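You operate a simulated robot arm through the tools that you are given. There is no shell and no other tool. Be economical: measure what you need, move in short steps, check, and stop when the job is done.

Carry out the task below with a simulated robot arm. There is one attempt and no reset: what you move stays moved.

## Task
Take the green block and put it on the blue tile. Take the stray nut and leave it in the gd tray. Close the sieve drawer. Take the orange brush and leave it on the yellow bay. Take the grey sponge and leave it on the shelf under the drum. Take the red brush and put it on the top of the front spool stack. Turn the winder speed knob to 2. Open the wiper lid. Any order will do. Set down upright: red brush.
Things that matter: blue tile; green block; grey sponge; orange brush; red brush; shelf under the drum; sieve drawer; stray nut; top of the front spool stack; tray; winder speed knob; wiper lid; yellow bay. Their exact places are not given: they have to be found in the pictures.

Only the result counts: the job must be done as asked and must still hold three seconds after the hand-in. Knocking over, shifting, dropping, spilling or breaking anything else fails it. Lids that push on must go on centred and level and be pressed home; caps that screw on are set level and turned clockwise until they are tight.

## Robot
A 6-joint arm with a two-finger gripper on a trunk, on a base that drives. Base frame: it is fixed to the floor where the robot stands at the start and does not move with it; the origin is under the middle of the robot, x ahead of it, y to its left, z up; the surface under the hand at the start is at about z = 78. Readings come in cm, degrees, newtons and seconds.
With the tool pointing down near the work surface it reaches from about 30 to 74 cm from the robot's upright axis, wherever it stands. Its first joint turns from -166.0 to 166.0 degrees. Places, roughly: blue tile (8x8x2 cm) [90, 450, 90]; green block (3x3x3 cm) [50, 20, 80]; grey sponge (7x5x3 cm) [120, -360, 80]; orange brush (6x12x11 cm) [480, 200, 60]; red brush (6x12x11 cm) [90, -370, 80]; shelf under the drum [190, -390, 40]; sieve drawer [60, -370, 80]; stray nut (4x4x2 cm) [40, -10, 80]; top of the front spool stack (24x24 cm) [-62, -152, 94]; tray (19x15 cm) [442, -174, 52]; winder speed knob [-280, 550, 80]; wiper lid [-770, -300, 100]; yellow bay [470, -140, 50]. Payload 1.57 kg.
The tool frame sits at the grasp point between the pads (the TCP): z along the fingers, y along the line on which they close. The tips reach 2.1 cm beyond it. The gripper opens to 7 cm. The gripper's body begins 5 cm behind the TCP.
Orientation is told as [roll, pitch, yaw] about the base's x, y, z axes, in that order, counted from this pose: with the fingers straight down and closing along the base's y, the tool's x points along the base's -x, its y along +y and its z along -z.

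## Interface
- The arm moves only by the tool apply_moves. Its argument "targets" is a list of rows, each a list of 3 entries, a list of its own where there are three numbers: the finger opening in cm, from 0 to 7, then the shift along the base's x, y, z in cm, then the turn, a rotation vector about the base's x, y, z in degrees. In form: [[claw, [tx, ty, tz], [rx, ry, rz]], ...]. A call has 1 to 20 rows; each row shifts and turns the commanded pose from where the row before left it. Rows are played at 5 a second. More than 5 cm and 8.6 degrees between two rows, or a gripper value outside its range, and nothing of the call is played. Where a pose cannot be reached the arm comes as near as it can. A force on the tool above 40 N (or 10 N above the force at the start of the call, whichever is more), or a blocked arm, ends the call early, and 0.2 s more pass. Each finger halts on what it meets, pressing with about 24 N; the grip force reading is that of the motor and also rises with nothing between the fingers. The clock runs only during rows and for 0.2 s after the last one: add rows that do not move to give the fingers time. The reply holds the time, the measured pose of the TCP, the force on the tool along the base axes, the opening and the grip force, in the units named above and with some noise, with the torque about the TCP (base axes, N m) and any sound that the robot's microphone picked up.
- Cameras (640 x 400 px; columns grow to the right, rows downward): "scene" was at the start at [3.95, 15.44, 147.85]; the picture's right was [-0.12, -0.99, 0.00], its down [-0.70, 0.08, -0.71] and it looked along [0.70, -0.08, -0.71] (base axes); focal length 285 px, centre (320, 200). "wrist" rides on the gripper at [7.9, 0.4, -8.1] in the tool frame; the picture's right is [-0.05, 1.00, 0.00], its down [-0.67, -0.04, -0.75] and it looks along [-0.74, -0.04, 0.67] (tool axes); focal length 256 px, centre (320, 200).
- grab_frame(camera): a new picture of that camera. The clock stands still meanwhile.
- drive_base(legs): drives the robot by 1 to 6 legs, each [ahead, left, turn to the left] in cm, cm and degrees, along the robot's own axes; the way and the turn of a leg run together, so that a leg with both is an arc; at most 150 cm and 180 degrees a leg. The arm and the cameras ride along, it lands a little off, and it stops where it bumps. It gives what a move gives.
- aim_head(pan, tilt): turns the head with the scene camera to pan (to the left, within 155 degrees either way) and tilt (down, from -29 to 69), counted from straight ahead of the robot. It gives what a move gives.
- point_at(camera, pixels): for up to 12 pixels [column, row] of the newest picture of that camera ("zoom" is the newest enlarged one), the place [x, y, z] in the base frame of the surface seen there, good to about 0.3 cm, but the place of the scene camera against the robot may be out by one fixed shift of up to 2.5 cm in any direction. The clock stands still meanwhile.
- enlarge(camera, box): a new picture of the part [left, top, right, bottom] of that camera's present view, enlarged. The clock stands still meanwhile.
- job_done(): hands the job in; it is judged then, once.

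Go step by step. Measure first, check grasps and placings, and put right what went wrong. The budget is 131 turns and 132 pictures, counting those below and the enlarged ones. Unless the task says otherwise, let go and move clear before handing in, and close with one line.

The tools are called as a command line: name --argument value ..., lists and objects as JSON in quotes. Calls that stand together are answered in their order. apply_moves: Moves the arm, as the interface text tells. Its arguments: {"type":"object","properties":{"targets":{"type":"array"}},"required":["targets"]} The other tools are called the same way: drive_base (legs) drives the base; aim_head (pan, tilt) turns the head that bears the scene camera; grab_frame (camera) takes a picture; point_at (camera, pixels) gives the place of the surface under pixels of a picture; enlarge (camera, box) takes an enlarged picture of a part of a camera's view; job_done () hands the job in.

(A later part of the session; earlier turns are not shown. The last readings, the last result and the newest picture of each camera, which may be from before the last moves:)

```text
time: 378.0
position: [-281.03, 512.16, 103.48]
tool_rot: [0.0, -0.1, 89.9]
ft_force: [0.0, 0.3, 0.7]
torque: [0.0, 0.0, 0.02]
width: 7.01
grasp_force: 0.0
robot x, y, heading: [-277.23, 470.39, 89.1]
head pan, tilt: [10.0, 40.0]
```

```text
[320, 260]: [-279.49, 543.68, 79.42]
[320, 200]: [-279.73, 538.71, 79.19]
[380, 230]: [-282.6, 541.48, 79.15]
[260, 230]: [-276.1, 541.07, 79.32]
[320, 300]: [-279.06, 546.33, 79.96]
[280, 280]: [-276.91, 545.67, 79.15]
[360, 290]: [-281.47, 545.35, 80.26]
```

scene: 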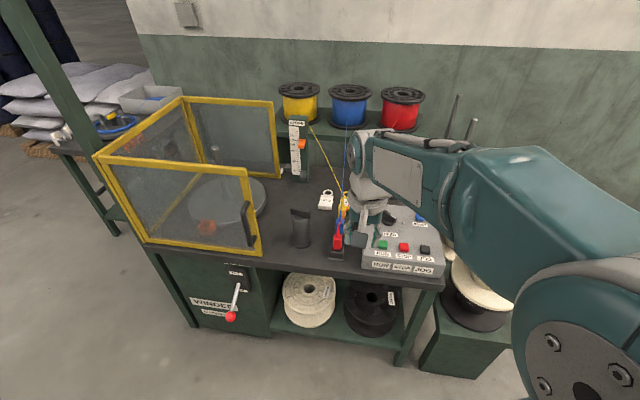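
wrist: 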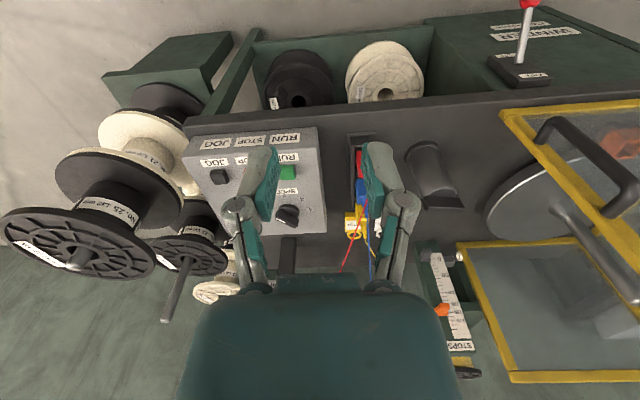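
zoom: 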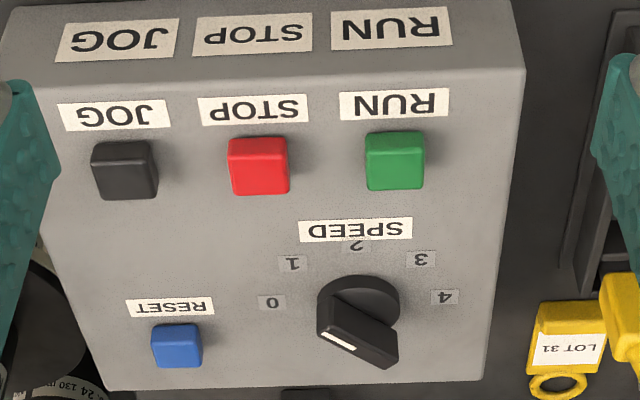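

point_at --camera "zoom" --pixels '[[272, 303], [292, 263], [355, 245], [420, 258], [446, 297], [325, 335], [350, 345], [390, 358], [325, 300], [365, 325], [345, 318], [358, 282]]'

enlarge --camera "wrist" --box '[305, 205, 350, 245]'

```text
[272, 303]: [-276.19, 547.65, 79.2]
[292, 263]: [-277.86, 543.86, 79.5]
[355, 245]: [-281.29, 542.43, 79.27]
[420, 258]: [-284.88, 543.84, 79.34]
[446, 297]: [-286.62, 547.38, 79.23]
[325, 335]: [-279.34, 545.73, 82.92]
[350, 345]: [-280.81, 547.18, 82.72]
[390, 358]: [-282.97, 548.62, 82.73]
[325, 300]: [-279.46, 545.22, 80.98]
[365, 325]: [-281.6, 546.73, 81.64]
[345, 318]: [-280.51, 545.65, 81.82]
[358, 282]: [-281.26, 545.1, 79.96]
```

```text
10.00 times, centred on (328, 225) of wrist
```

zoom: 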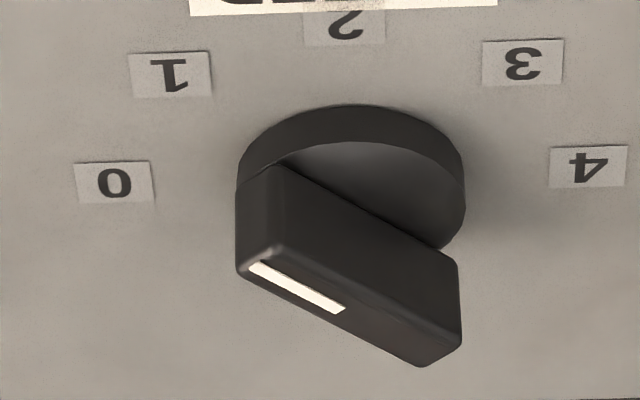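

Knob axis ≈(-281.4,547.5); bar azimuth ≈-40° (pointer near 1), mark 2 at -90°. Drive 13 cm closer, then turn the hand +50° to grip across the bar.

drive_base --legs '[[13, 0, 0]]'

apply_moves --targets '[[5, [0, 3, 0], [0, 0, 7]], [4, [0, 3, 0], [0, 0, 8]], [3.5, [0, 3, 0], [0, 0, 8]], [3.5, [0, 3, 0], [0, 0, 8]], [3.5, [0, 3, 0], [0, 0, 8]], [3.5, [0, 3, 0], [0, 0, 8]]]'

grab_frame --camera "wrist"

```text
time: 379.3
position: [-280.87, 525.25, 103.47]
tool_rot: [0.0, 0.0, 89.9]
ft_force: [0.6, 0.3, -0.3]
torque: [0.0, 0.0, 0.01]
width: 7.01
grasp_force: 0.0
robot x, y, heading: [-276.62, 482.72, 88.7]
head pan, tilt: [10.0, 40.0]
```

```text
time: 380.7
position: [-280.7, 543.27, 103.45]
tool_rot: [0.2, 0.2, 137.0]
ft_force: [0.0, -0.5, 0.8]
torque: [0.03, -0.02, 0.02]
width: 3.49
grasp_force: 0.1
robot x, y, heading: [-276.22, 483.17, 88.9]
head pan, tilt: [10.0, 40.0]
```

```text
33 pictures are left
```

wrist: 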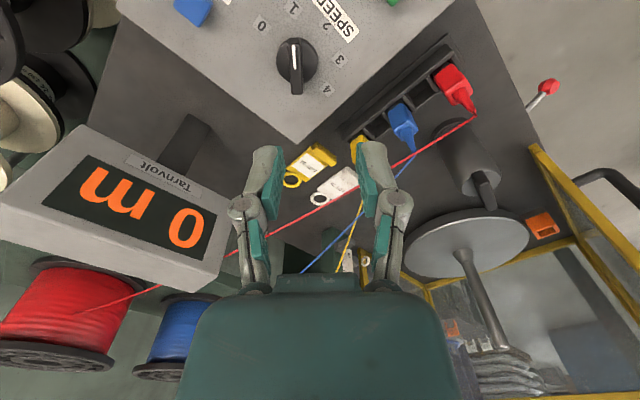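

The view shows a display box and a red wire near the hand. Measure them before descending.

point_at --camera "wrist" --pixels '[[420, 154], [310, 212], [222, 258], [130, 292], [232, 195], [200, 288], [90, 128], [215, 240], [296, 42], [296, 70], [296, 92], [330, 250]]'

```text
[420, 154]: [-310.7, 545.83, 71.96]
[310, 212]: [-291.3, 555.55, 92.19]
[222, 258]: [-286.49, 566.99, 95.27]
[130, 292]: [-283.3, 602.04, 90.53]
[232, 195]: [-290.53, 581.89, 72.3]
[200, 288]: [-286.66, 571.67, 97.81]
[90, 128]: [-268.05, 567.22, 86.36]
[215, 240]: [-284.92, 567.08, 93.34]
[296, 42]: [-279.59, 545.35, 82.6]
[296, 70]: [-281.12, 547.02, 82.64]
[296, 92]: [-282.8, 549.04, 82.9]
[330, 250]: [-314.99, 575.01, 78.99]
```

Wire and display clear the hand by more than 10 cm. Bar is aligned (pointer at 1, -45°). Descend over (-281.2,547.2).

apply_moves --targets '[[3.5, [-0.5, 3.95, 0], [0, 0, 0]], [3.5, [0, 0, -4.8], [0, 0, 0]], [3.5, [0, 0, -4.8], [0, 0, 0]], [3.5, [0, 0, -4], [0, 0, 0]], [3.5, [0, 0, 0], [0, 0, 0]]]'

grab_frame --camera "wrist"

```text
time: 381.9
position: [-281.51, 547.01, 89.64]
tool_rot: [0.1, 0.0, 137.0]
ft_force: [0.0, -0.3, 0.7]
torque: [-0.01, 0.02, 0.02]
width: 3.51
grasp_force: 0.1
robot x, y, heading: [-276.69, 483.21, 88.7]
head pan, tilt: [10.0, 40.0]
```

```text
32 pictures are left
```

wrist: 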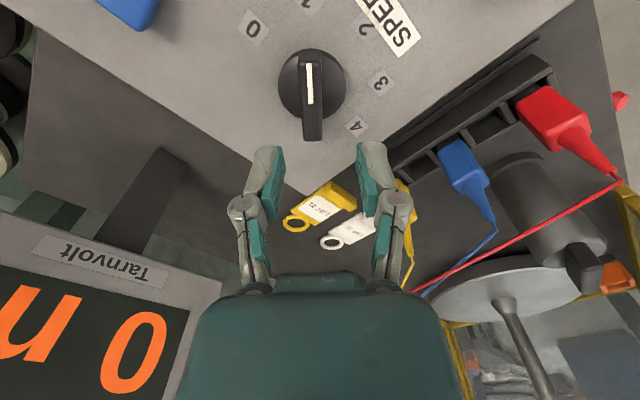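

Bar slightly left of centre (col 312); adjust by (0.25,0.25), lower 7 cm, grip.

apply_moves --targets '[[3.5, [0.25, 0.25, -3.5], [0, 0, 0]], [3.5, [0, 0, -2.5], [0, 0, 0]], [3.5, [0, 0, -0.9], [0, 0, 0]], [3.5, [0, 0, 0], [0, 0, 0]], [0.3, [0, 0, 0], [0, 0, 0]], [0.3, [0, 0, 0], [0, 0, 0]], [0.3, [0, 0, 0], [0, 0, 0]]]'

grab_frame --camera "wrist"

```text
time: 383.5
position: [-281.08, 547.52, 82.9]
tool_rot: [0.0, 0.0, 136.9]
ft_force: [3.2, 6.6, 2.2]
torque: [0.32, 0.08, -0.02]
width: 1.39
grasp_force: 31.9
robot x, y, heading: [-276.83, 483.65, 88.8]
head pan, tilt: [10.0, 40.0]
```

```text
31 pictures are left
```

wrist: 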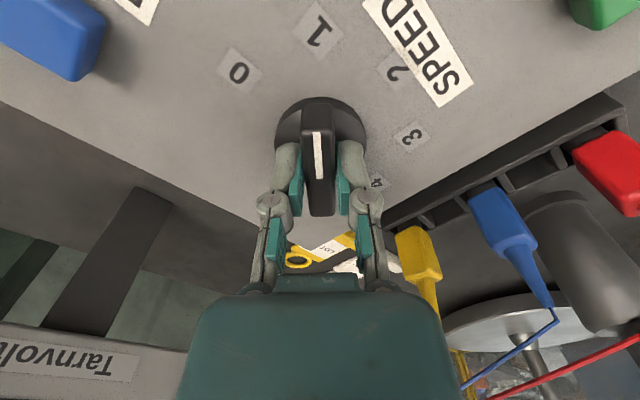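

Gripped with the pointer at 1. Rotate -47° about z toward 2.

apply_moves --targets '[[0.3, [0, 0, 0], [0, 0, -8]], [0.3, [0, 0, 0], [0, 0, -8]], [0.3, [0, 0, 0], [0, 0, -8]], [0.3, [0, 0, 0], [0, 0, -8]], [0.3, [0, 0, 0], [0, 0, -8]], [0.3, [0, 0, 0], [0, 0, -7]], [0.3, [0, 0, 0], [0, 0, 0]], [0.3, [0, 0, 0], [0, 0, 0]]]'

grab_frame --camera "wrist"

```text
time: 385.3
position: [-281.28, 547.41, 82.86]
tool_rot: [-0.1, 0.2, 89.9]
ft_force: [-18.1, 6.9, -25.9]
torque: [0.4, 0.27, 0.04]
width: 1.39
grasp_force: 32.0
robot x, y, heading: [-276.8, 483.12, 89.1]
head pan, tilt: [10.0, 40.0]
```

```text
30 pictures are left
```

wrist: 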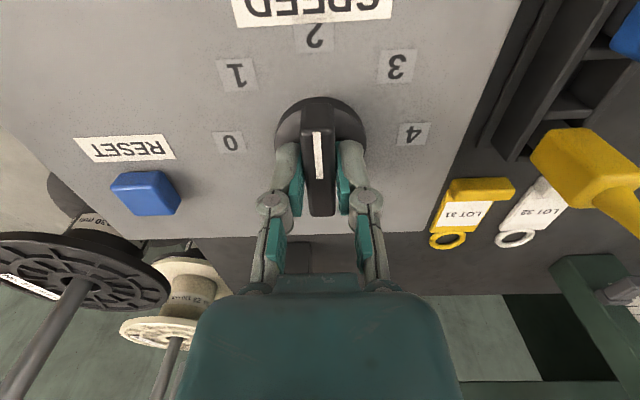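

Pointer lines up with 2. Release, lift and verify.

apply_moves --targets '[[3, [0, 0, 0], [0, 0, 0]], [3, [0, 0, 0], [0, 0, 0]], [3, [0, 0, 3], [0, 0, 0]], [3, [0, 0, 4.5], [0, 0, 0]], [3, [0, -2, 4.5], [0, 0, 0]], [3, [0, -3, 3.9], [0, 0, 0]], [3, [0, -4, 2.5], [0, 0, 0]], [3, [0, -4, 2.5], [0, 0, 0]], [3, [0, -4.5, 0], [0, 0, 0]]]'

enlarge --camera "wrist" --box '[240, 120, 400, 250]'

```text
time: 387.3
position: [-281.15, 529.73, 103.72]
tool_rot: [-0.1, 0.0, 89.9]
ft_force: [0.0, -0.6, -0.5]
torque: [-0.01, -0.01, 0.0]
width: 3.01
grasp_force: 0.1
robot x, y, heading: [-276.22, 483.54, 89.0]
head pan, tilt: [10.0, 40.0]
```

```text
3.08 times, centred on (320, 185) of wrist
```

zoom: 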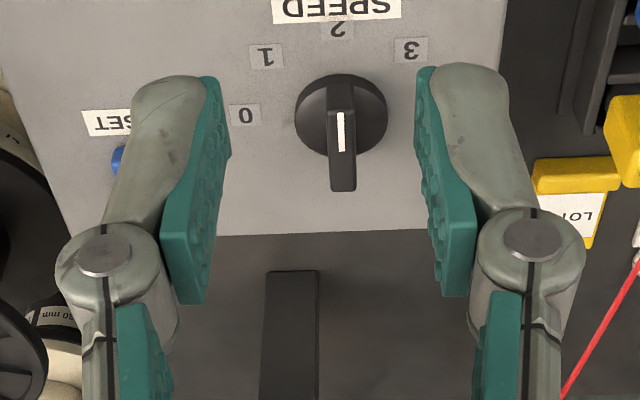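

Knob set to 2. Last: the wiper lid at (-770,-300). Back off and look towards it.

drive_base --legs '[[-55, 0, 1], [0, 0, 90]]'

aim_head --pan 50 --tilt 15

grab_frame --camera "scene"

point_at --camera "scene" --pixels '[[320, 350], [320, 280], [320, 230], [320, 190], [200, 280], [450, 280], [200, 220], [450, 220], [100, 250], [560, 220], [250, 200], [400, 200]]'

```text
time: 392.4
position: [-313.8, 469.38, 103.56]
tool_rot: [-0.7, -0.2, 124.4]
ft_force: [0.5, 0.5, 0.2]
torque: [-0.02, -0.03, 0.02]
width: 2.99
grasp_force: 0.0
robot x, y, heading: [-283.01, 434.79, 123.3]
head pan, tilt: [10.0, 40.0]
stopped in leg 2: the robot was blocked; the commanded pose is now the measured one
```

```text
time: 393.5
position: [-313.69, 469.43, 103.65]
tool_rot: [-0.6, -0.2, 124.5]
ft_force: [0.3, 0.1, 0.1]
torque: [0.0, 0.01, -0.02]
width: 2.99
grasp_force: 0.0
robot x, y, heading: [-282.91, 434.62, 123.3]
head pan, tilt: [50.0, 15.0]
```

```text
28 pictures are left
```

scene: 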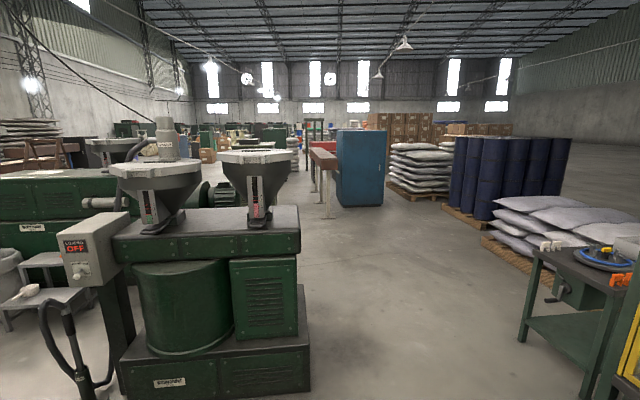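

```text
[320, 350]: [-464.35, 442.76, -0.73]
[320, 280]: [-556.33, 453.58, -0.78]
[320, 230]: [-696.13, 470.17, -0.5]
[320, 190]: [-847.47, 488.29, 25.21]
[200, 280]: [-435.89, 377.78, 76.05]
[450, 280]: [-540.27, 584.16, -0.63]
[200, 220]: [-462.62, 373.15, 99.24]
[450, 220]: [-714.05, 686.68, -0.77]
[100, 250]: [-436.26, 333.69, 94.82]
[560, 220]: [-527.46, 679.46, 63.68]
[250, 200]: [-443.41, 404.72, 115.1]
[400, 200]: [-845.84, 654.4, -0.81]
```

The turn was blocked by something close. Look around the base to find it.

aim_head --pan 0 --tilt 60

grab_frame --camera "scene"

aim_head --pan 130 --tilt 45

grab_frame --camera "scene"

point_at --camera "scene" --pixels '[[320, 300], [320, 200], [200, 250], [450, 250], [100, 200], [550, 200], [320, 120], [200, 120], [450, 120]]'

```text
time: 394.7
position: [-313.53, 469.4, 103.56]
tool_rot: [-0.6, -0.1, 124.4]
ft_force: [-0.4, 0.3, 0.2]
torque: [0.01, 0.03, 0.0]
width: 3.01
grasp_force: 0.0
robot x, y, heading: [-282.78, 434.65, 123.3]
head pan, tilt: [0.0, 60.0]
```

```text
27 pictures are left
```

scene: 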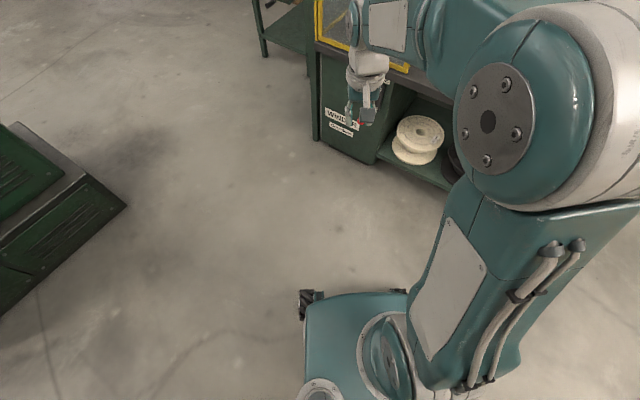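

```text
time: 396.8
position: [-313.59, 469.22, 103.66]
tool_rot: [-0.7, -0.2, 124.5]
ft_force: [-0.2, 0.0, 0.6]
torque: [0.05, -0.01, 0.0]
width: 2.97
grasp_force: 0.1
robot x, y, heading: [-283.01, 434.48, 123.2]
head pan, tilt: [130.0, 45.0]
```

```text
26 pictures are left
```

scene: 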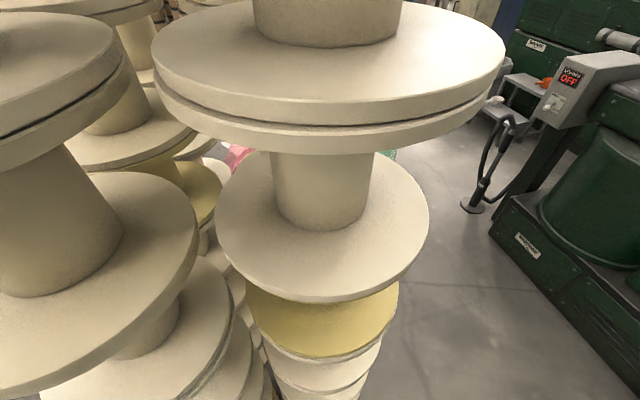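

```text
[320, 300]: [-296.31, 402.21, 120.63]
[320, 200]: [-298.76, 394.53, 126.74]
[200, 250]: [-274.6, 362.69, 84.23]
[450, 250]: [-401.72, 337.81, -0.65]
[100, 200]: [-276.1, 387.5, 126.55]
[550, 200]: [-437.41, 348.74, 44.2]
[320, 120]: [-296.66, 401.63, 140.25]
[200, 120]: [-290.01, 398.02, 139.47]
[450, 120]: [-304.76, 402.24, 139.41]
```

Tall spool towers stand right behind me at (-297,400), and I touched one. I'll move away north, then east, straighten, and back south along x≈-195, then look.

drive_base --legs '[[22, -14, 0], [-48, -74, 0], [0, 0, -33.3], [-100, 0, 0]]'

aim_head --pan 155 --tilt 30

grab_frame --camera "scene"

point_at --camera "scene" --pixels '[[320, 350], [320, 250], [200, 300], [200, 200], [420, 250], [500, 250], [320, 180], [250, 180], [400, 180], [150, 250], [100, 300], [450, 180]]'

```text
time: 409.4
position: [-201.7, 406.05, 103.49]
tool_rot: [-0.7, -0.2, 90.6]
ft_force: [-0.1, -0.3, 0.5]
torque: [0.01, 0.01, -0.01]
width: 2.99
grasp_force: 0.1
robot x, y, heading: [-195.13, 360.44, 89.7]
head pan, tilt: [130.0, 45.0]
```

```text
time: 410.2
position: [-201.83, 406.01, 103.48]
tool_rot: [-0.7, -0.1, 90.5]
ft_force: [0.5, 0.4, 0.5]
torque: [0.0, -0.02, 0.0]
width: 3.0
grasp_force: 0.0
robot x, y, heading: [-195.01, 360.1, 89.5]
head pan, tilt: [154.7, 30.0]
```

```text
25 pictures are left
```

scene: 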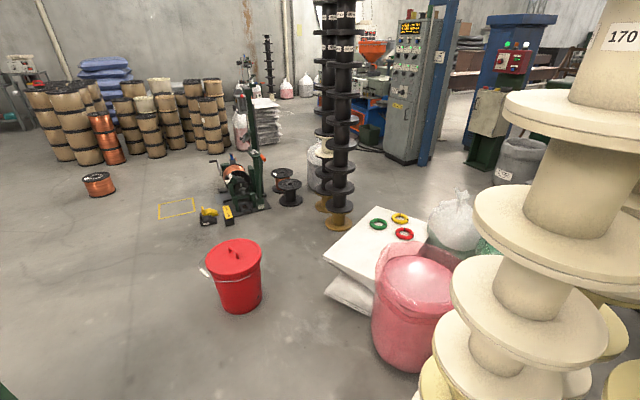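

```text
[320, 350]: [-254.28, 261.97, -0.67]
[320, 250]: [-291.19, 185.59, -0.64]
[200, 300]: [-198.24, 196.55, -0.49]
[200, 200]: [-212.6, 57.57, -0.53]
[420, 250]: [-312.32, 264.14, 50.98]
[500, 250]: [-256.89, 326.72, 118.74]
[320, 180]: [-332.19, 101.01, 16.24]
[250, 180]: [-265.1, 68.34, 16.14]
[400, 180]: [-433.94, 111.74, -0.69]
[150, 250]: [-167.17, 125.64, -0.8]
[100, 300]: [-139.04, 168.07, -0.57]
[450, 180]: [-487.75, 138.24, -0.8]
```

The bucket is at about (-215,205), with open floor to its east. Reverse south at x≈-162 past it, then shift further east and continue.

drive_base --legs '[[-60, 0, 0.3], [0, -33, 0], [-150, 0, 0], [0, -30, 0], [-150, 0, 0]]'

aim_head --pan 100 --tilt 15

grab_frame --camera "scene"

point_at --camera "scene" --pixels '[[320, 350], [320, 250], [200, 250], [200, 200], [420, 250], [250, 200], [320, 200], [150, 180], [400, 180], [300, 160], [360, 150], [240, 160]]'

```text
time: 415.2
position: [-173.57, 345.45, 103.5]
tool_rot: [-0.5, -0.2, 90.6]
ft_force: [-0.4, -0.5, -0.7]
torque: [-0.01, -0.02, -0.01]
width: 2.98
grasp_force: 0.1
robot x, y, heading: [-167.81, 299.69, 90.1]
head pan, tilt: [154.7, 30.0]
stopped in leg 2: the robot was blocked; the commanded pose is now the measured one
```

```text
time: 416.5
position: [-173.74, 345.62, 103.55]
tool_rot: [-0.6, -0.3, 90.8]
ft_force: [-1.2, 0.7, -0.5]
torque: [0.0, 0.01, -0.01]
width: 2.99
grasp_force: 0.1
robot x, y, heading: [-167.53, 299.38, 89.9]
head pan, tilt: [100.0, 15.0]
```

```text
24 pictures are left
```

scene: 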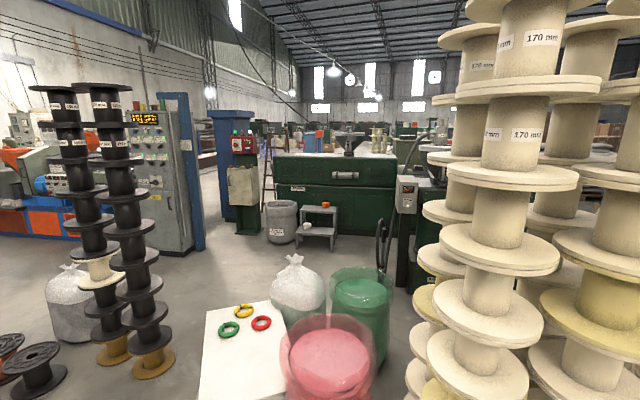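

```text
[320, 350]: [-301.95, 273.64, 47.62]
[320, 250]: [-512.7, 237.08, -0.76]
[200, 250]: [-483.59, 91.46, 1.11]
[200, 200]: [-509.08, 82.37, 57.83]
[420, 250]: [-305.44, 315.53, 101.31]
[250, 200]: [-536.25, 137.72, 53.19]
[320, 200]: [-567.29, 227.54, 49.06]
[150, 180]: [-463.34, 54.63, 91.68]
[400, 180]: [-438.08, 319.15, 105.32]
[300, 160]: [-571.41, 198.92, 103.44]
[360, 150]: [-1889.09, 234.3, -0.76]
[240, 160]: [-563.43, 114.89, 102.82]
```

Blocked by the bench edge; the bucket gap is too tight and the towers are fragile, so I'll return by the known-safe eastern route.

drive_base --legs '[[0, 14, 0], [150, 0, 0], [60, -10, 0], [55, 0, 0], [0, -60, 0], [0, 0, -90]]'

```text
time: 437.5
position: [-66.84, 572.55, 103.55]
tool_rot: [-0.6, -0.3, 1.0]
ft_force: [0.0, 0.1, -0.3]
torque: [-0.01, -0.02, 0.02]
width: 2.99
grasp_force: 0.1
robot x, y, heading: [-112.69, 566.12, -0.1]
head pan, tilt: [100.0, 15.0]
```

At (-112.7,566), heading 0. Continue east around the table's end and then south past the boxes.

drive_base --legs '[[150, 0, 0], [112, 0, 0], [0, -106, 0], [150, 0, 0], [5, -145, 0]]'

```text
time: 468.8
position: [346.47, 329.73, 103.53]
tool_rot: [-0.6, -0.3, 1.7]
ft_force: [0.1, -0.5, 0.1]
torque: [0.0, 0.01, -0.02]
width: 3.01
grasp_force: 0.1
robot x, y, heading: [300.8, 322.86, 0.8]
head pan, tilt: [100.0, 15.0]
```

drive_base --legs '[[0, 0, -0.8], [0, -150, 0], [0, -60, 0], [-150, 0, 0], [-150, 0, 0], [-40, 0, 0]]'

```text
time: 495.5
position: [15.39, 109.06, 103.52]
tool_rot: [-0.6, -0.4, 3.3]
ft_force: [0.1, 0.1, 0.6]
torque: [0.01, -0.03, 0.01]
width: 2.98
grasp_force: 0.1
robot x, y, heading: [-30.15, 101.16, 2.3]
head pan, tilt: [100.0, 15.0]
```

Back near the start area. Turn to face west, move to about (-110,-10), and look towards the extruder line.

drive_base --legs '[[-20, 0, 0], [0, 0, 177.7], [60, 100, 0]]'

aim_head --pan 20 --tilt 15

grab_frame --camera "scene"

point_at --camera "scene" --pixels '[[320, 350], [320, 280], [320, 240], [250, 240], [200, 260], [320, 200], [280, 180], [250, 160], [400, 240], [300, 150], [200, 200], [340, 170]]'

```text
time: 507.9
position: [-134.18, 25.69, 103.7]
tool_rot: [0.1, -0.3, -177.4]
ft_force: [-0.1, 1.1, 0.3]
torque: [-0.02, -0.02, 0.01]
width: 2.98
grasp_force: 0.1
robot x, y, heading: [-88.37, 32.63, -178.0]
head pan, tilt: [100.0, 15.0]
stopped in leg 3: the robot was blocked; the commanded pose is now the measured one
```

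```text
time: 509.5
position: [-134.03, 25.05, 103.62]
tool_rot: [-0.1, -0.2, -177.3]
ft_force: [-0.2, 0.7, 0.2]
torque: [0.0, 0.01, 0.02]
width: 3.03
grasp_force: 0.0
robot x, y, heading: [-88.27, 31.93, -178.1]
head pan, tilt: [20.0, 15.0]
```

```text
23 pictures are left
```

scene: 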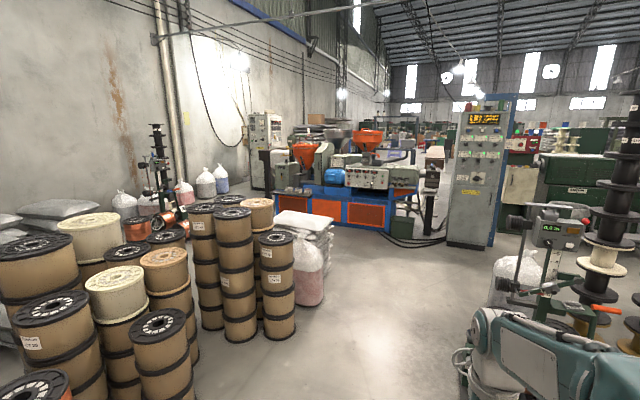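

```text
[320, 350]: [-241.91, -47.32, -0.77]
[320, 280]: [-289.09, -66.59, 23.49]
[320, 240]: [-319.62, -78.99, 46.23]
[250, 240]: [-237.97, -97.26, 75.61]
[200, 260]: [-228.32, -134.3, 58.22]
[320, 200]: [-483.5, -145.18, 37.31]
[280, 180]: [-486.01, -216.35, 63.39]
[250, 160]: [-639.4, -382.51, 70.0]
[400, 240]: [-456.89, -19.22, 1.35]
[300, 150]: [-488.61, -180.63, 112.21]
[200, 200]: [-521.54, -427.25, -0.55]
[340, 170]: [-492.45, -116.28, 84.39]
```

I was blocked again, likely by the small copper spool on the floor. Look down-left to check it.

aim_head --pan 45 --tilt 55

grab_frame --camera "scene"

point_at --camera "scene" --pixels '[[320, 200], [250, 250], [400, 250], [320, 300], [200, 200], [450, 200]]'

```text
time: 510.5
position: [-134.25, 24.84, 103.62]
tool_rot: [-0.2, -0.3, -177.2]
ft_force: [0.7, 0.2, -0.3]
torque: [0.0, 0.02, -0.02]
width: 3.01
grasp_force: 0.1
robot x, y, heading: [-88.3, 31.81, -177.8]
head pan, tilt: [45.0, 55.0]
```

```text
22 pictures are left
```

scene: 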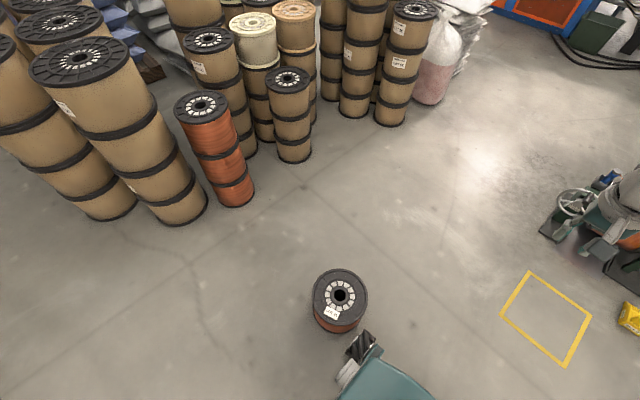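

```text
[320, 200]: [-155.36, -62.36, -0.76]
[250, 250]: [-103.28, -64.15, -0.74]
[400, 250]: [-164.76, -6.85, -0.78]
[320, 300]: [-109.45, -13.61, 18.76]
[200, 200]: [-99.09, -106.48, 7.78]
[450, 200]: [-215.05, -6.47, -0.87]
```

By my geometry the spool has not moved (≈(-118,-10) before and after). Measure the winder's corner and tools to plan a path between.

point_at --camera "scene" --pixels '[[545, 238], [565, 195], [630, 310], [500, 315], [565, 365], [530, 272], [590, 320], [340, 275], [340, 318], [600, 250], [395, 120], [430, 100]]'

aim_head --pan -5 --tilt 40

grab_frame --camera "scene"

point_at --camera "scene" --pixels '[[320, 250], [320, 200], [250, 150], [300, 150], [350, 200], [200, 200], [250, 200], [400, 200]]'

```text
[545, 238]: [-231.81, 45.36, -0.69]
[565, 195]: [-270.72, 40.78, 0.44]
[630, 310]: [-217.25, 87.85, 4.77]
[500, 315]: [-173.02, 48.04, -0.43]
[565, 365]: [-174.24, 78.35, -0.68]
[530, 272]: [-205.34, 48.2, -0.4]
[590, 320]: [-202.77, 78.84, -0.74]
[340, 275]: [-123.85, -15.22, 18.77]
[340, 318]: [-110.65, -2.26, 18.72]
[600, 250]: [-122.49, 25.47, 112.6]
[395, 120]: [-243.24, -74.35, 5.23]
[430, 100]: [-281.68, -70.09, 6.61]
```

```text
time: 511.7
position: [-134.13, 24.87, 103.64]
tool_rot: [-0.2, -0.2, -177.4]
ft_force: [-0.7, -0.5, -0.4]
torque: [0.0, 0.03, -0.04]
width: 3.01
grasp_force: 0.1
robot x, y, heading: [-88.45, 31.9, -177.9]
head pan, tilt: [-5.0, 40.0]
```

```text
21 pictures are left
```

scene: 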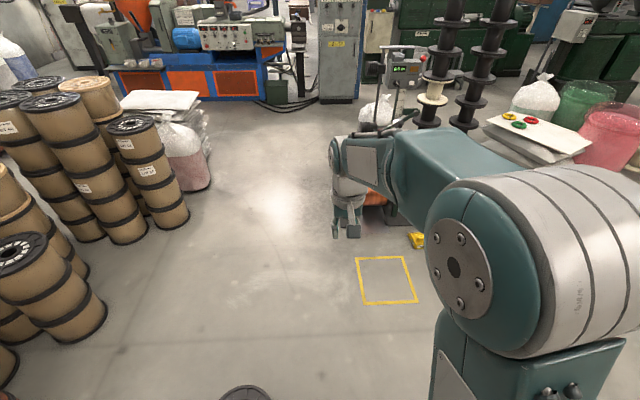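

```text
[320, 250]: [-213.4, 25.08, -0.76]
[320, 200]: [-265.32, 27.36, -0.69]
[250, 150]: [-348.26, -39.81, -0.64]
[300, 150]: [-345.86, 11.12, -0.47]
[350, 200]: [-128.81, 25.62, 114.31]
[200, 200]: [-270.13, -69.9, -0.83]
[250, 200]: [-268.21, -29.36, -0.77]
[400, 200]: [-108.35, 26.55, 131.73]
```

Clear corridor: y from -65 to 45 west of the spool. Slide right, pass it, then come back to y≈-10 and advance.

drive_base --legs '[[0, -16, 0], [88, -3, 0], [0, 0, -2], [8, 56, 0], [135, 0, 0]]'

aim_head --pan 30 --tilt 15

grab_frame --camera "scene"

point_at --camera "scene" --pixels '[[320, 350], [200, 350], [150, 300], [100, 250], [200, 250], [300, 250], [400, 250], [250, 180], [200, 180], [300, 180], [450, 200], [350, 150]]'

```text
time: 526.9
position: [-364.48, -9.99, 103.57]
tool_rot: [-0.2, -0.3, 179.0]
ft_force: [0.3, 0.6, 0.2]
torque: [0.02, -0.01, 0.03]
width: 2.97
grasp_force: 0.0
robot x, y, heading: [-318.5, -5.98, 178.2]
head pan, tilt: [-5.0, 40.0]
```

```text
time: 527.9
position: [-364.59, -9.95, 103.64]
tool_rot: [-0.2, -0.2, 179.0]
ft_force: [0.8, -0.5, -0.6]
torque: [-0.02, -0.01, -0.01]
width: 3.01
grasp_force: 0.1
robot x, y, heading: [-318.09, -5.88, 178.2]
head pan, tilt: [30.0, 15.0]
```

```text
20 pictures are left
```

scene: 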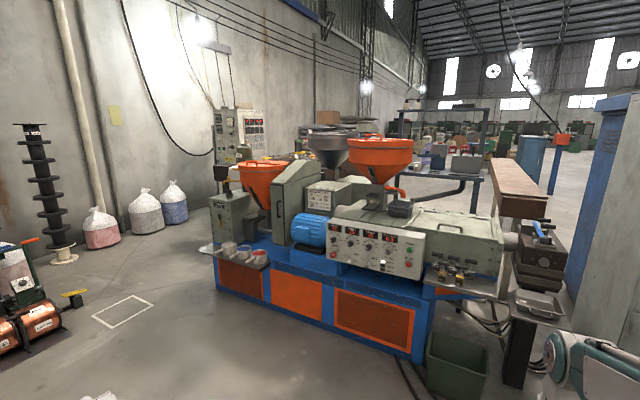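

```text
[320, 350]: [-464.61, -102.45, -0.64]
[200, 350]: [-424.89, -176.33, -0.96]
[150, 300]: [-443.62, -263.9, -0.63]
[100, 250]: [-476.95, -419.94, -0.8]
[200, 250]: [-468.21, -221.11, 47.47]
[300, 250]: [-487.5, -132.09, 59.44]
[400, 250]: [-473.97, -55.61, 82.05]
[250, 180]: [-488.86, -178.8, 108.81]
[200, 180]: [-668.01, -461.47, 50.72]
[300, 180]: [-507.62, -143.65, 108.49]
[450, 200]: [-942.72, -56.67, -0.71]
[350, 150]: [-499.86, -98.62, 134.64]
```

The lid's bearing passes behind the extruder; its south end (y≈-235) seems passable. Measure obstacles there.

point_at --camera "scene" --pixels '[[55, 330], [75, 303], [62, 262], [105, 245], [145, 232], [175, 222], [216, 290], [205, 252], [20, 355], [180, 260], [190, 230], [220, 185]]'

enlarge --camera "scene" --box '[160, 80, 400, 280]'

```text
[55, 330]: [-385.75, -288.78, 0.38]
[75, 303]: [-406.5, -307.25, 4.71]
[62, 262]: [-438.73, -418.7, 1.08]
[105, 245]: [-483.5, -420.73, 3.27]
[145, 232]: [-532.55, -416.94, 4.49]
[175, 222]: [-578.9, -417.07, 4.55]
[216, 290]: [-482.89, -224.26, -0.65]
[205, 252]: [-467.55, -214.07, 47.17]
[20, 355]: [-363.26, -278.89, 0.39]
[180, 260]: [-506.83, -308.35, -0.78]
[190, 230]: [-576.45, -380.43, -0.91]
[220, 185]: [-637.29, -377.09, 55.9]
```

```text
2.00 times, centred on (280, 180) of scene
```

zoom: 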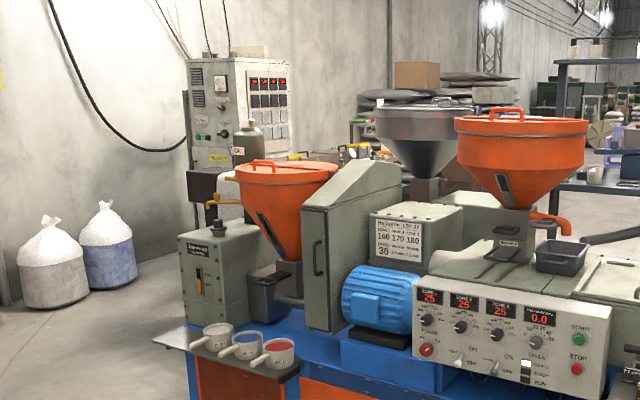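

Before going south I need the sack pallet's west edge; look left-down.

aim_head --pan 65 --tilt 40

grab_frame --camera "scene"

point_at --camera "scene" --pixels '[[320, 300], [320, 200], [400, 200], [250, 200], [450, 250], [250, 150], [350, 120], [200, 250], [450, 150], [500, 200]]'

```text
time: 528.9
position: [-364.66, -9.92, 103.55]
tool_rot: [-0.1, -0.3, 179.0]
ft_force: [0.0, 0.6, -0.3]
torque: [-0.01, 0.03, 0.0]
width: 2.98
grasp_force: 0.1
robot x, y, heading: [-318.3, -6.13, 178.1]
head pan, tilt: [65.0, 40.0]
```

```text
18 pictures are left
```

scene: 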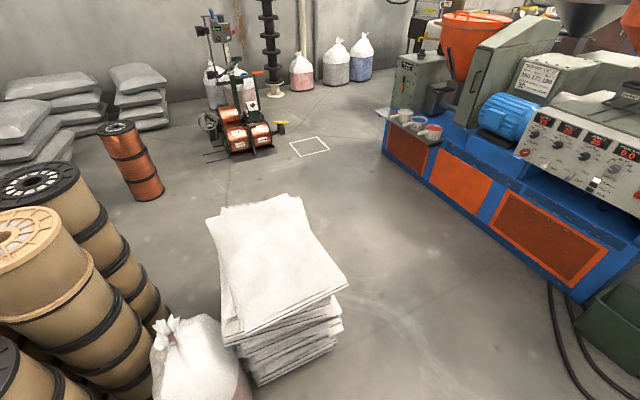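

```text
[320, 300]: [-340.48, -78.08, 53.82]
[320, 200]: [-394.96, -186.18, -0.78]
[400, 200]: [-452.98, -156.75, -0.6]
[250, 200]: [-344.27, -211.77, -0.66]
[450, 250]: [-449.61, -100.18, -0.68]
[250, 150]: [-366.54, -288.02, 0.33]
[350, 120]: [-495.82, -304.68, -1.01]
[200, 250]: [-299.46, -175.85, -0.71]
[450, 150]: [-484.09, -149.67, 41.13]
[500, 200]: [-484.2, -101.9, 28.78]
```

Corridor between sheet stack (x≈-350) and extruder front (x=-484) is wide enough. Drive it facing south.

drive_base --legs '[[35, -10, 0], [0, 0, 91.9], [0, -38, 0], [60, 0, 0], [85, -22, 0], [60, 24, 0]]'

```text
time: 547.7
position: [-388.57, -248.29, 103.6]
tool_rot: [-0.1, -0.3, -90.1]
ft_force: [0.0, 0.2, -0.4]
torque: [-0.02, 0.01, -0.01]
width: 3.0
grasp_force: 0.1
robot x, y, heading: [-393.67, -202.11, -90.9]
head pan, tilt: [65.0, 40.0]
```

drive_base --legs '[[14, 0, 0], [0, 0, -56], [59, 12, 0], [65, 0, 0]]'

aim_head --pan -20 --tilt 20

grab_frame --camera "scene"

point_at --camera "scene" --pixels '[[320, 350], [320, 280], [200, 300], [200, 220], [320, 220], [400, 280], [450, 350], [250, 180], [320, 180], [150, 200], [400, 200], [500, 250]]'

```text
time: 557.7
position: [-524.56, -324.18, 103.55]
tool_rot: [-0.3, -0.3, -145.6]
ft_force: [0.4, 0.8, 0.6]
torque: [0.02, 0.0, -0.01]
width: 3.0
grasp_force: 0.0
robot x, y, heading: [-489.69, -293.86, -146.3]
head pan, tilt: [65.0, 40.0]
```

```text
time: 559.2
position: [-524.65, -324.17, 103.46]
tool_rot: [-0.3, -0.3, -145.5]
ft_force: [0.2, -0.2, -0.3]
torque: [-0.01, -0.02, -0.05]
width: 3.01
grasp_force: 0.0
robot x, y, heading: [-489.41, -293.88, -146.4]
head pan, tilt: [-20.0, 20.0]
```

```text
17 pictures are left
```

scene: 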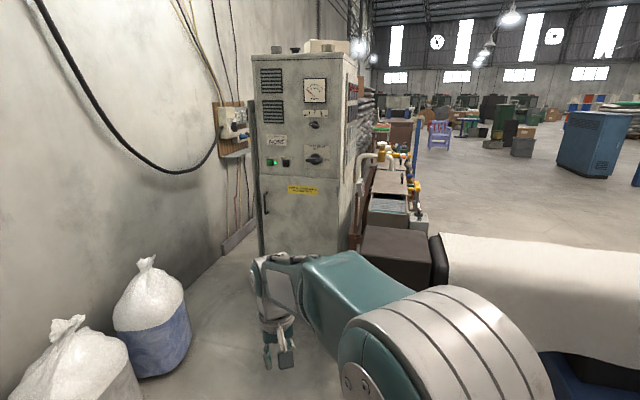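

```text
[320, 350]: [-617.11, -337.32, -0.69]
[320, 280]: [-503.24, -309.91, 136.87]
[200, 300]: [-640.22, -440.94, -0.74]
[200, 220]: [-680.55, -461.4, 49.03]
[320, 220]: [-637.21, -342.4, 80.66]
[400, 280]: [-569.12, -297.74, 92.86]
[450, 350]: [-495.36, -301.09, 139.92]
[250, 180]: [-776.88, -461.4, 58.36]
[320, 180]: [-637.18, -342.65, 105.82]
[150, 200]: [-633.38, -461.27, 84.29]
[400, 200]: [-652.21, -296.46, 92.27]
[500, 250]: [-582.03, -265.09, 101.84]
```

The trough line runs behind the cabinet along y≈-297; the lid should be near (400,185). Enlarge it and measure the cabinet/wall gap.

enlarge --camera "scene" --box '[340, 130, 460, 260]'

point_at --camera "scene" --pixels '[[258, 250], [262, 150], [345, 150], [355, 240], [240, 235], [225, 250], [410, 170], [390, 205], [395, 185], [420, 225], [410, 150], [230, 130]]'

```text
3.08 times, centred on (400, 195) of scene
```

zoom: 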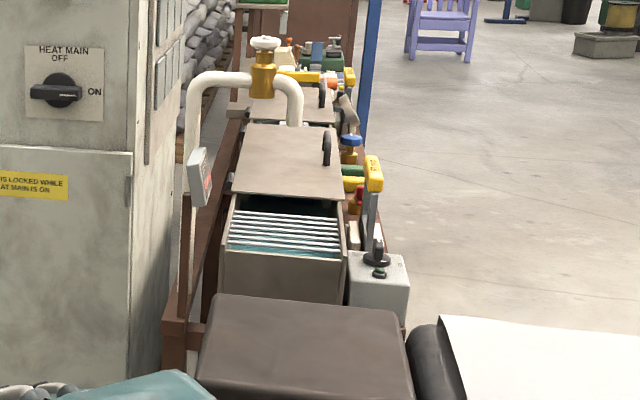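

```text
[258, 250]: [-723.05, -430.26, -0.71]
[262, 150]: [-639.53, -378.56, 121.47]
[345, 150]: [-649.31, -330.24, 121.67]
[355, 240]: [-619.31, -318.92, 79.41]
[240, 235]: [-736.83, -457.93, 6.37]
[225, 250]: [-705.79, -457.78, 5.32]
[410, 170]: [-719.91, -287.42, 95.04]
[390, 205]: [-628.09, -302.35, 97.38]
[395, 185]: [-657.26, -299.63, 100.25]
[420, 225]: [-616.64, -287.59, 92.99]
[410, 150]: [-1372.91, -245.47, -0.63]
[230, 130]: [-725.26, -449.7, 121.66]
```

The lids' handles face north, and the south side is sealed by sacks and cabinet, so I must go round by the hall. Retrace my path out first.

drive_base --legs '[[-65, 0, 0], [-59, -12, 0], [0, 0, 56], [-14, 0, 0], [-60, -22, 0], [-85, 22, 0]]'

aim_head --pan -150 --tilt 30

grab_frame --camera "scene"

point_at --camera "scene" --pixels '[[320, 300], [320, 200], [320, 130], [400, 200], [250, 200], [200, 150], [450, 200], [400, 130], [360, 150], [280, 130], [480, 150], [250, 130]]'

```text
time: 576.7
position: [-389.43, -103.01, 103.67]
tool_rot: [-0.2, -0.3, -88.5]
ft_force: [-0.7, 1.1, -1.0]
torque: [0.01, -0.01, 0.01]
width: 3.0
grasp_force: 0.0
robot x, y, heading: [-395.25, -57.17, -89.0]
head pan, tilt: [-20.0, 20.0]
```

```text
time: 578.8
position: [-389.42, -103.02, 103.61]
tool_rot: [-0.2, -0.2, -88.6]
ft_force: [-0.7, -1.1, -0.4]
torque: [-0.01, 0.0, 0.0]
width: 2.98
grasp_force: 0.0
robot x, y, heading: [-395.78, -57.28, -89.3]
head pan, tilt: [-150.0, 30.0]
```

```text
15 pictures are left
```

scene: 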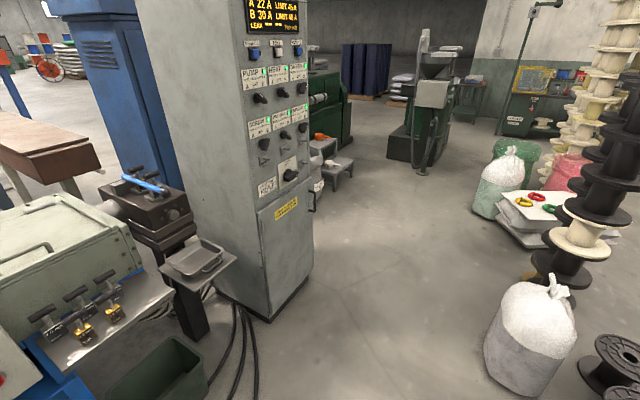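

```text
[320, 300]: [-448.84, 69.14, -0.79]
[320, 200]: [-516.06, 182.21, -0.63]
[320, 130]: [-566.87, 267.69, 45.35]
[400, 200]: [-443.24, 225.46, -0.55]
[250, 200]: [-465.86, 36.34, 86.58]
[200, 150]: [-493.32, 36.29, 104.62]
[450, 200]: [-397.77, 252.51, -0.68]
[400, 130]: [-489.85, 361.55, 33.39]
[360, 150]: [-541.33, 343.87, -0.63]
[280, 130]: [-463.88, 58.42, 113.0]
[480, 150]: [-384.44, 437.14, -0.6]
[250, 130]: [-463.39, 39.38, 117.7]
```

There's a passage north past the cabinet and then NW between a stool and the dryer. Reverse north, slide over, turn to face the gap, and measure it.

drive_base --legs '[[0, 0, -0.7], [-150, -3, 0], [-20, 0, 0], [-75, -42, 0], [0, 0, -121]]'

aim_head --pan 5 --tilt 35

grab_frame --camera "scene"

point_at --camera "scene" --pixels '[[320, 300], [320, 200], [250, 250], [200, 200], [400, 200], [400, 250], [350, 150], [280, 150], [250, 200], [450, 200], [320, 120], [150, 250]]'

```text
refused: leg 2 is longer than a leg can be; nothing moved
```

```text
time: 581.2
position: [-389.34, -102.93, 103.72]
tool_rot: [-0.2, -0.4, -88.7]
ft_force: [1.7, 0.1, -0.6]
torque: [-0.02, -0.01, -0.01]
width: 3.0
grasp_force: 0.0
robot x, y, heading: [-395.69, -56.91, -89.3]
head pan, tilt: [5.0, 35.0]
```

```text
14 pictures are left
```

scene: 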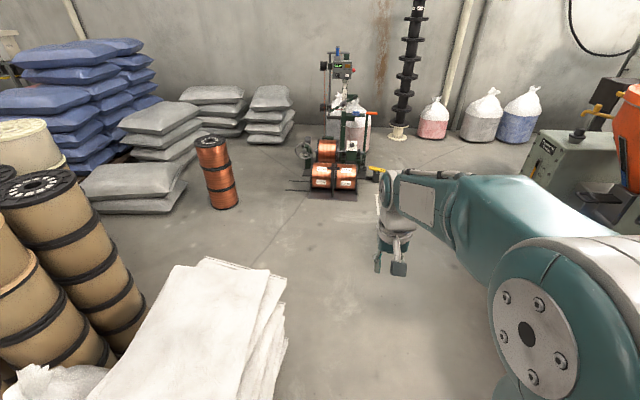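

```text
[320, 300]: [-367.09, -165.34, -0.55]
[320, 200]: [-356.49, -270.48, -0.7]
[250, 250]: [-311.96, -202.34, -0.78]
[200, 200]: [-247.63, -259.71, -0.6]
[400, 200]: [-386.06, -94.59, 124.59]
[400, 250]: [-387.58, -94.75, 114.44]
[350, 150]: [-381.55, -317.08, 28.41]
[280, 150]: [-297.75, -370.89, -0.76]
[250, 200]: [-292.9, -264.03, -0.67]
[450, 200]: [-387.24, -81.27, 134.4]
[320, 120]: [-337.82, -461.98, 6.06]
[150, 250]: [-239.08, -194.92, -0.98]
```

One leg was slightly too long; resend with shorter legs.

drive_base --legs '[[0, 0, -0.7], [-145, -3, 0], [-25, 0, 0], [-75, -42, 0], [0, 0, -121]]'

aim_head --pan 5 --tilt 35

grab_frame --camera "scene"

point_at --camera "scene" --pixels '[[320, 300], [320, 200], [250, 250], [200, 200], [400, 200], [400, 250], [350, 150], [280, 150], [250, 200], [450, 200], [320, 120], [150, 250]]'

```text
time: 599.4
position: [-481.53, 208.79, 103.53]
tool_rot: [-0.2, -0.3, 148.3]
ft_force: [-0.5, 0.2, 0.0]
torque: [-0.01, 0.0, 0.0]
width: 3.0
grasp_force: 0.0
robot x, y, heading: [-439.81, 188.58, 147.7]
head pan, tilt: [5.0, 35.0]
```

```text
time: 600.0
position: [-481.45, 208.72, 103.64]
tool_rot: [-0.2, -0.3, 148.3]
ft_force: [-0.3, 0.1, -0.3]
torque: [-0.03, 0.01, -0.03]
width: 3.01
grasp_force: 0.1
robot x, y, heading: [-440.06, 188.57, 147.8]
head pan, tilt: [5.0, 35.0]
```

```text
13 pictures are left
```

scene: 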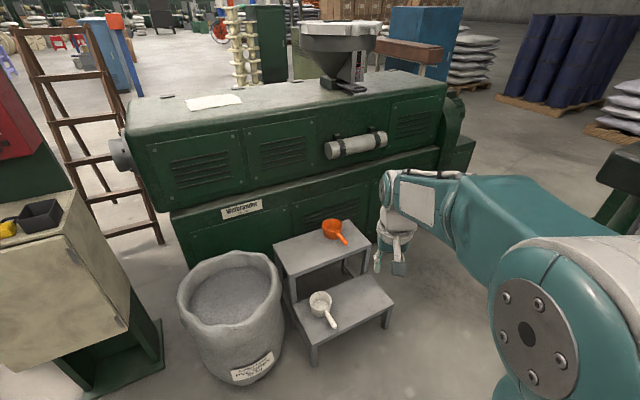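

```text
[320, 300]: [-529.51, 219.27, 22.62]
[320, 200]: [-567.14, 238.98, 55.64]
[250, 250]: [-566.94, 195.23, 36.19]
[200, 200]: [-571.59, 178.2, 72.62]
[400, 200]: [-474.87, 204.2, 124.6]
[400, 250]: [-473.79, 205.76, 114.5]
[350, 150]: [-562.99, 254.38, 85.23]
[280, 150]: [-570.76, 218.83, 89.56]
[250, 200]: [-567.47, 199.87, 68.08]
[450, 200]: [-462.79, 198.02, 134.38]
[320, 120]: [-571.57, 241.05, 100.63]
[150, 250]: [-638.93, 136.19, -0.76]
```

The gap lies to the right between stool and dryer. Measure both sides and the floor beyond.

aim_head --pan -35 --tilt 35

grab_frame --camera "scene"

point_at --camera "scene" --pixels '[[130, 330], [165, 300], [250, 120], [250, 160], [300, 250], [250, 200], [360, 230], [340, 200], [400, 280], [330, 150], [380, 150], [290, 110]]'

```text
time: 601.1
position: [-481.45, 208.89, 103.59]
tool_rot: [-0.2, -0.3, 148.2]
ft_force: [0.8, 1.1, 0.0]
torque: [0.02, 0.0, -0.01]
width: 3.0
grasp_force: 0.0
robot x, y, heading: [-439.89, 188.9, 147.5]
head pan, tilt: [-35.0, 35.0]
```

```text
12 pictures are left
```

scene: 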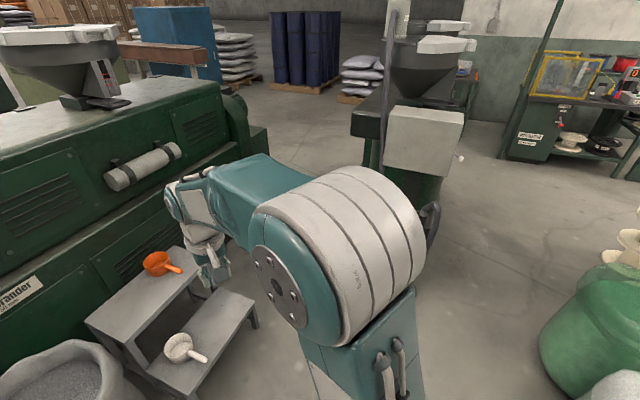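

```text
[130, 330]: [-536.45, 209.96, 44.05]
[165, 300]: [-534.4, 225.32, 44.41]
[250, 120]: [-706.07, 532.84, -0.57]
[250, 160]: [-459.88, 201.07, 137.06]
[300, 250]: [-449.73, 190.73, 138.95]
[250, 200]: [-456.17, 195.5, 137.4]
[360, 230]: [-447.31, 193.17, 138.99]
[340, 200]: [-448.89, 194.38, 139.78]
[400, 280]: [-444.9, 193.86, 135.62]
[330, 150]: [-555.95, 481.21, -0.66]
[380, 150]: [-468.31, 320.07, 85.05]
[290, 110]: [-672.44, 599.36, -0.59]
```

Measure the right-hand aisle between dryer and green bin, which looks wider.

point_at --camera "scene" --pixels '[[445, 240], [470, 250], [540, 345], [600, 280], [500, 300], [455, 190], [440, 290], [590, 235], [560, 310], [268, 165], [355, 135], [256, 325]]'

```text
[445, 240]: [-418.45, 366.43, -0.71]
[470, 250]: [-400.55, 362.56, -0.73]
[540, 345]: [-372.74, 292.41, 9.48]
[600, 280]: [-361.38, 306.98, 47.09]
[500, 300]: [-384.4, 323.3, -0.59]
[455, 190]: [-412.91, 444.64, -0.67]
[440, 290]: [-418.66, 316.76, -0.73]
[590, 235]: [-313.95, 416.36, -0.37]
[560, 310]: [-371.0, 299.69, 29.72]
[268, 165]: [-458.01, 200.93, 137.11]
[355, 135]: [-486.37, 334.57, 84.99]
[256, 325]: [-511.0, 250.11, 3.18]
```

Both gaps by the dryer are too tight (~50 cm); but the bucket gap is passable at x≈-171 if driven exactly. Retract the arm, then retrace to (-180,-8) keeping heading -90.

apply_moves --targets '[[3, [3.3, -1.6, 0.5], [0, 0, 0]], [3, [3.3, -1.6, 0.5], [0, 0, 0]], [3, [3.3, -1.6, 0.5], [0, 0, 0]], [3, [0, 0, 0], [0, 0, 0]]]'

drive_base --legs '[[0, 0, 122.5], [75, 42, 0], [122, 0, 0], [0, 145, 0], [0, 71, 0]]'

```text
time: 602.1
position: [-471.47, 204.02, 105.16]
tool_rot: [-0.2, -0.4, 148.3]
ft_force: [0.4, 0.4, 0.7]
torque: [-0.03, -0.01, 0.01]
width: 3.01
grasp_force: 0.0
robot x, y, heading: [-439.95, 189.05, 147.7]
head pan, tilt: [-35.0, 35.0]
```

```text
time: 627.8
position: [-185.5, -53.36, 105.15]
tool_rot: [0.0, -0.4, -91.9]
ft_force: [-0.2, 0.0, 0.2]
torque: [0.03, 0.02, -0.03]
width: 3.01
grasp_force: 0.1
robot x, y, heading: [-188.07, -17.9, -92.4]
head pan, tilt: [-35.0, 35.0]
```

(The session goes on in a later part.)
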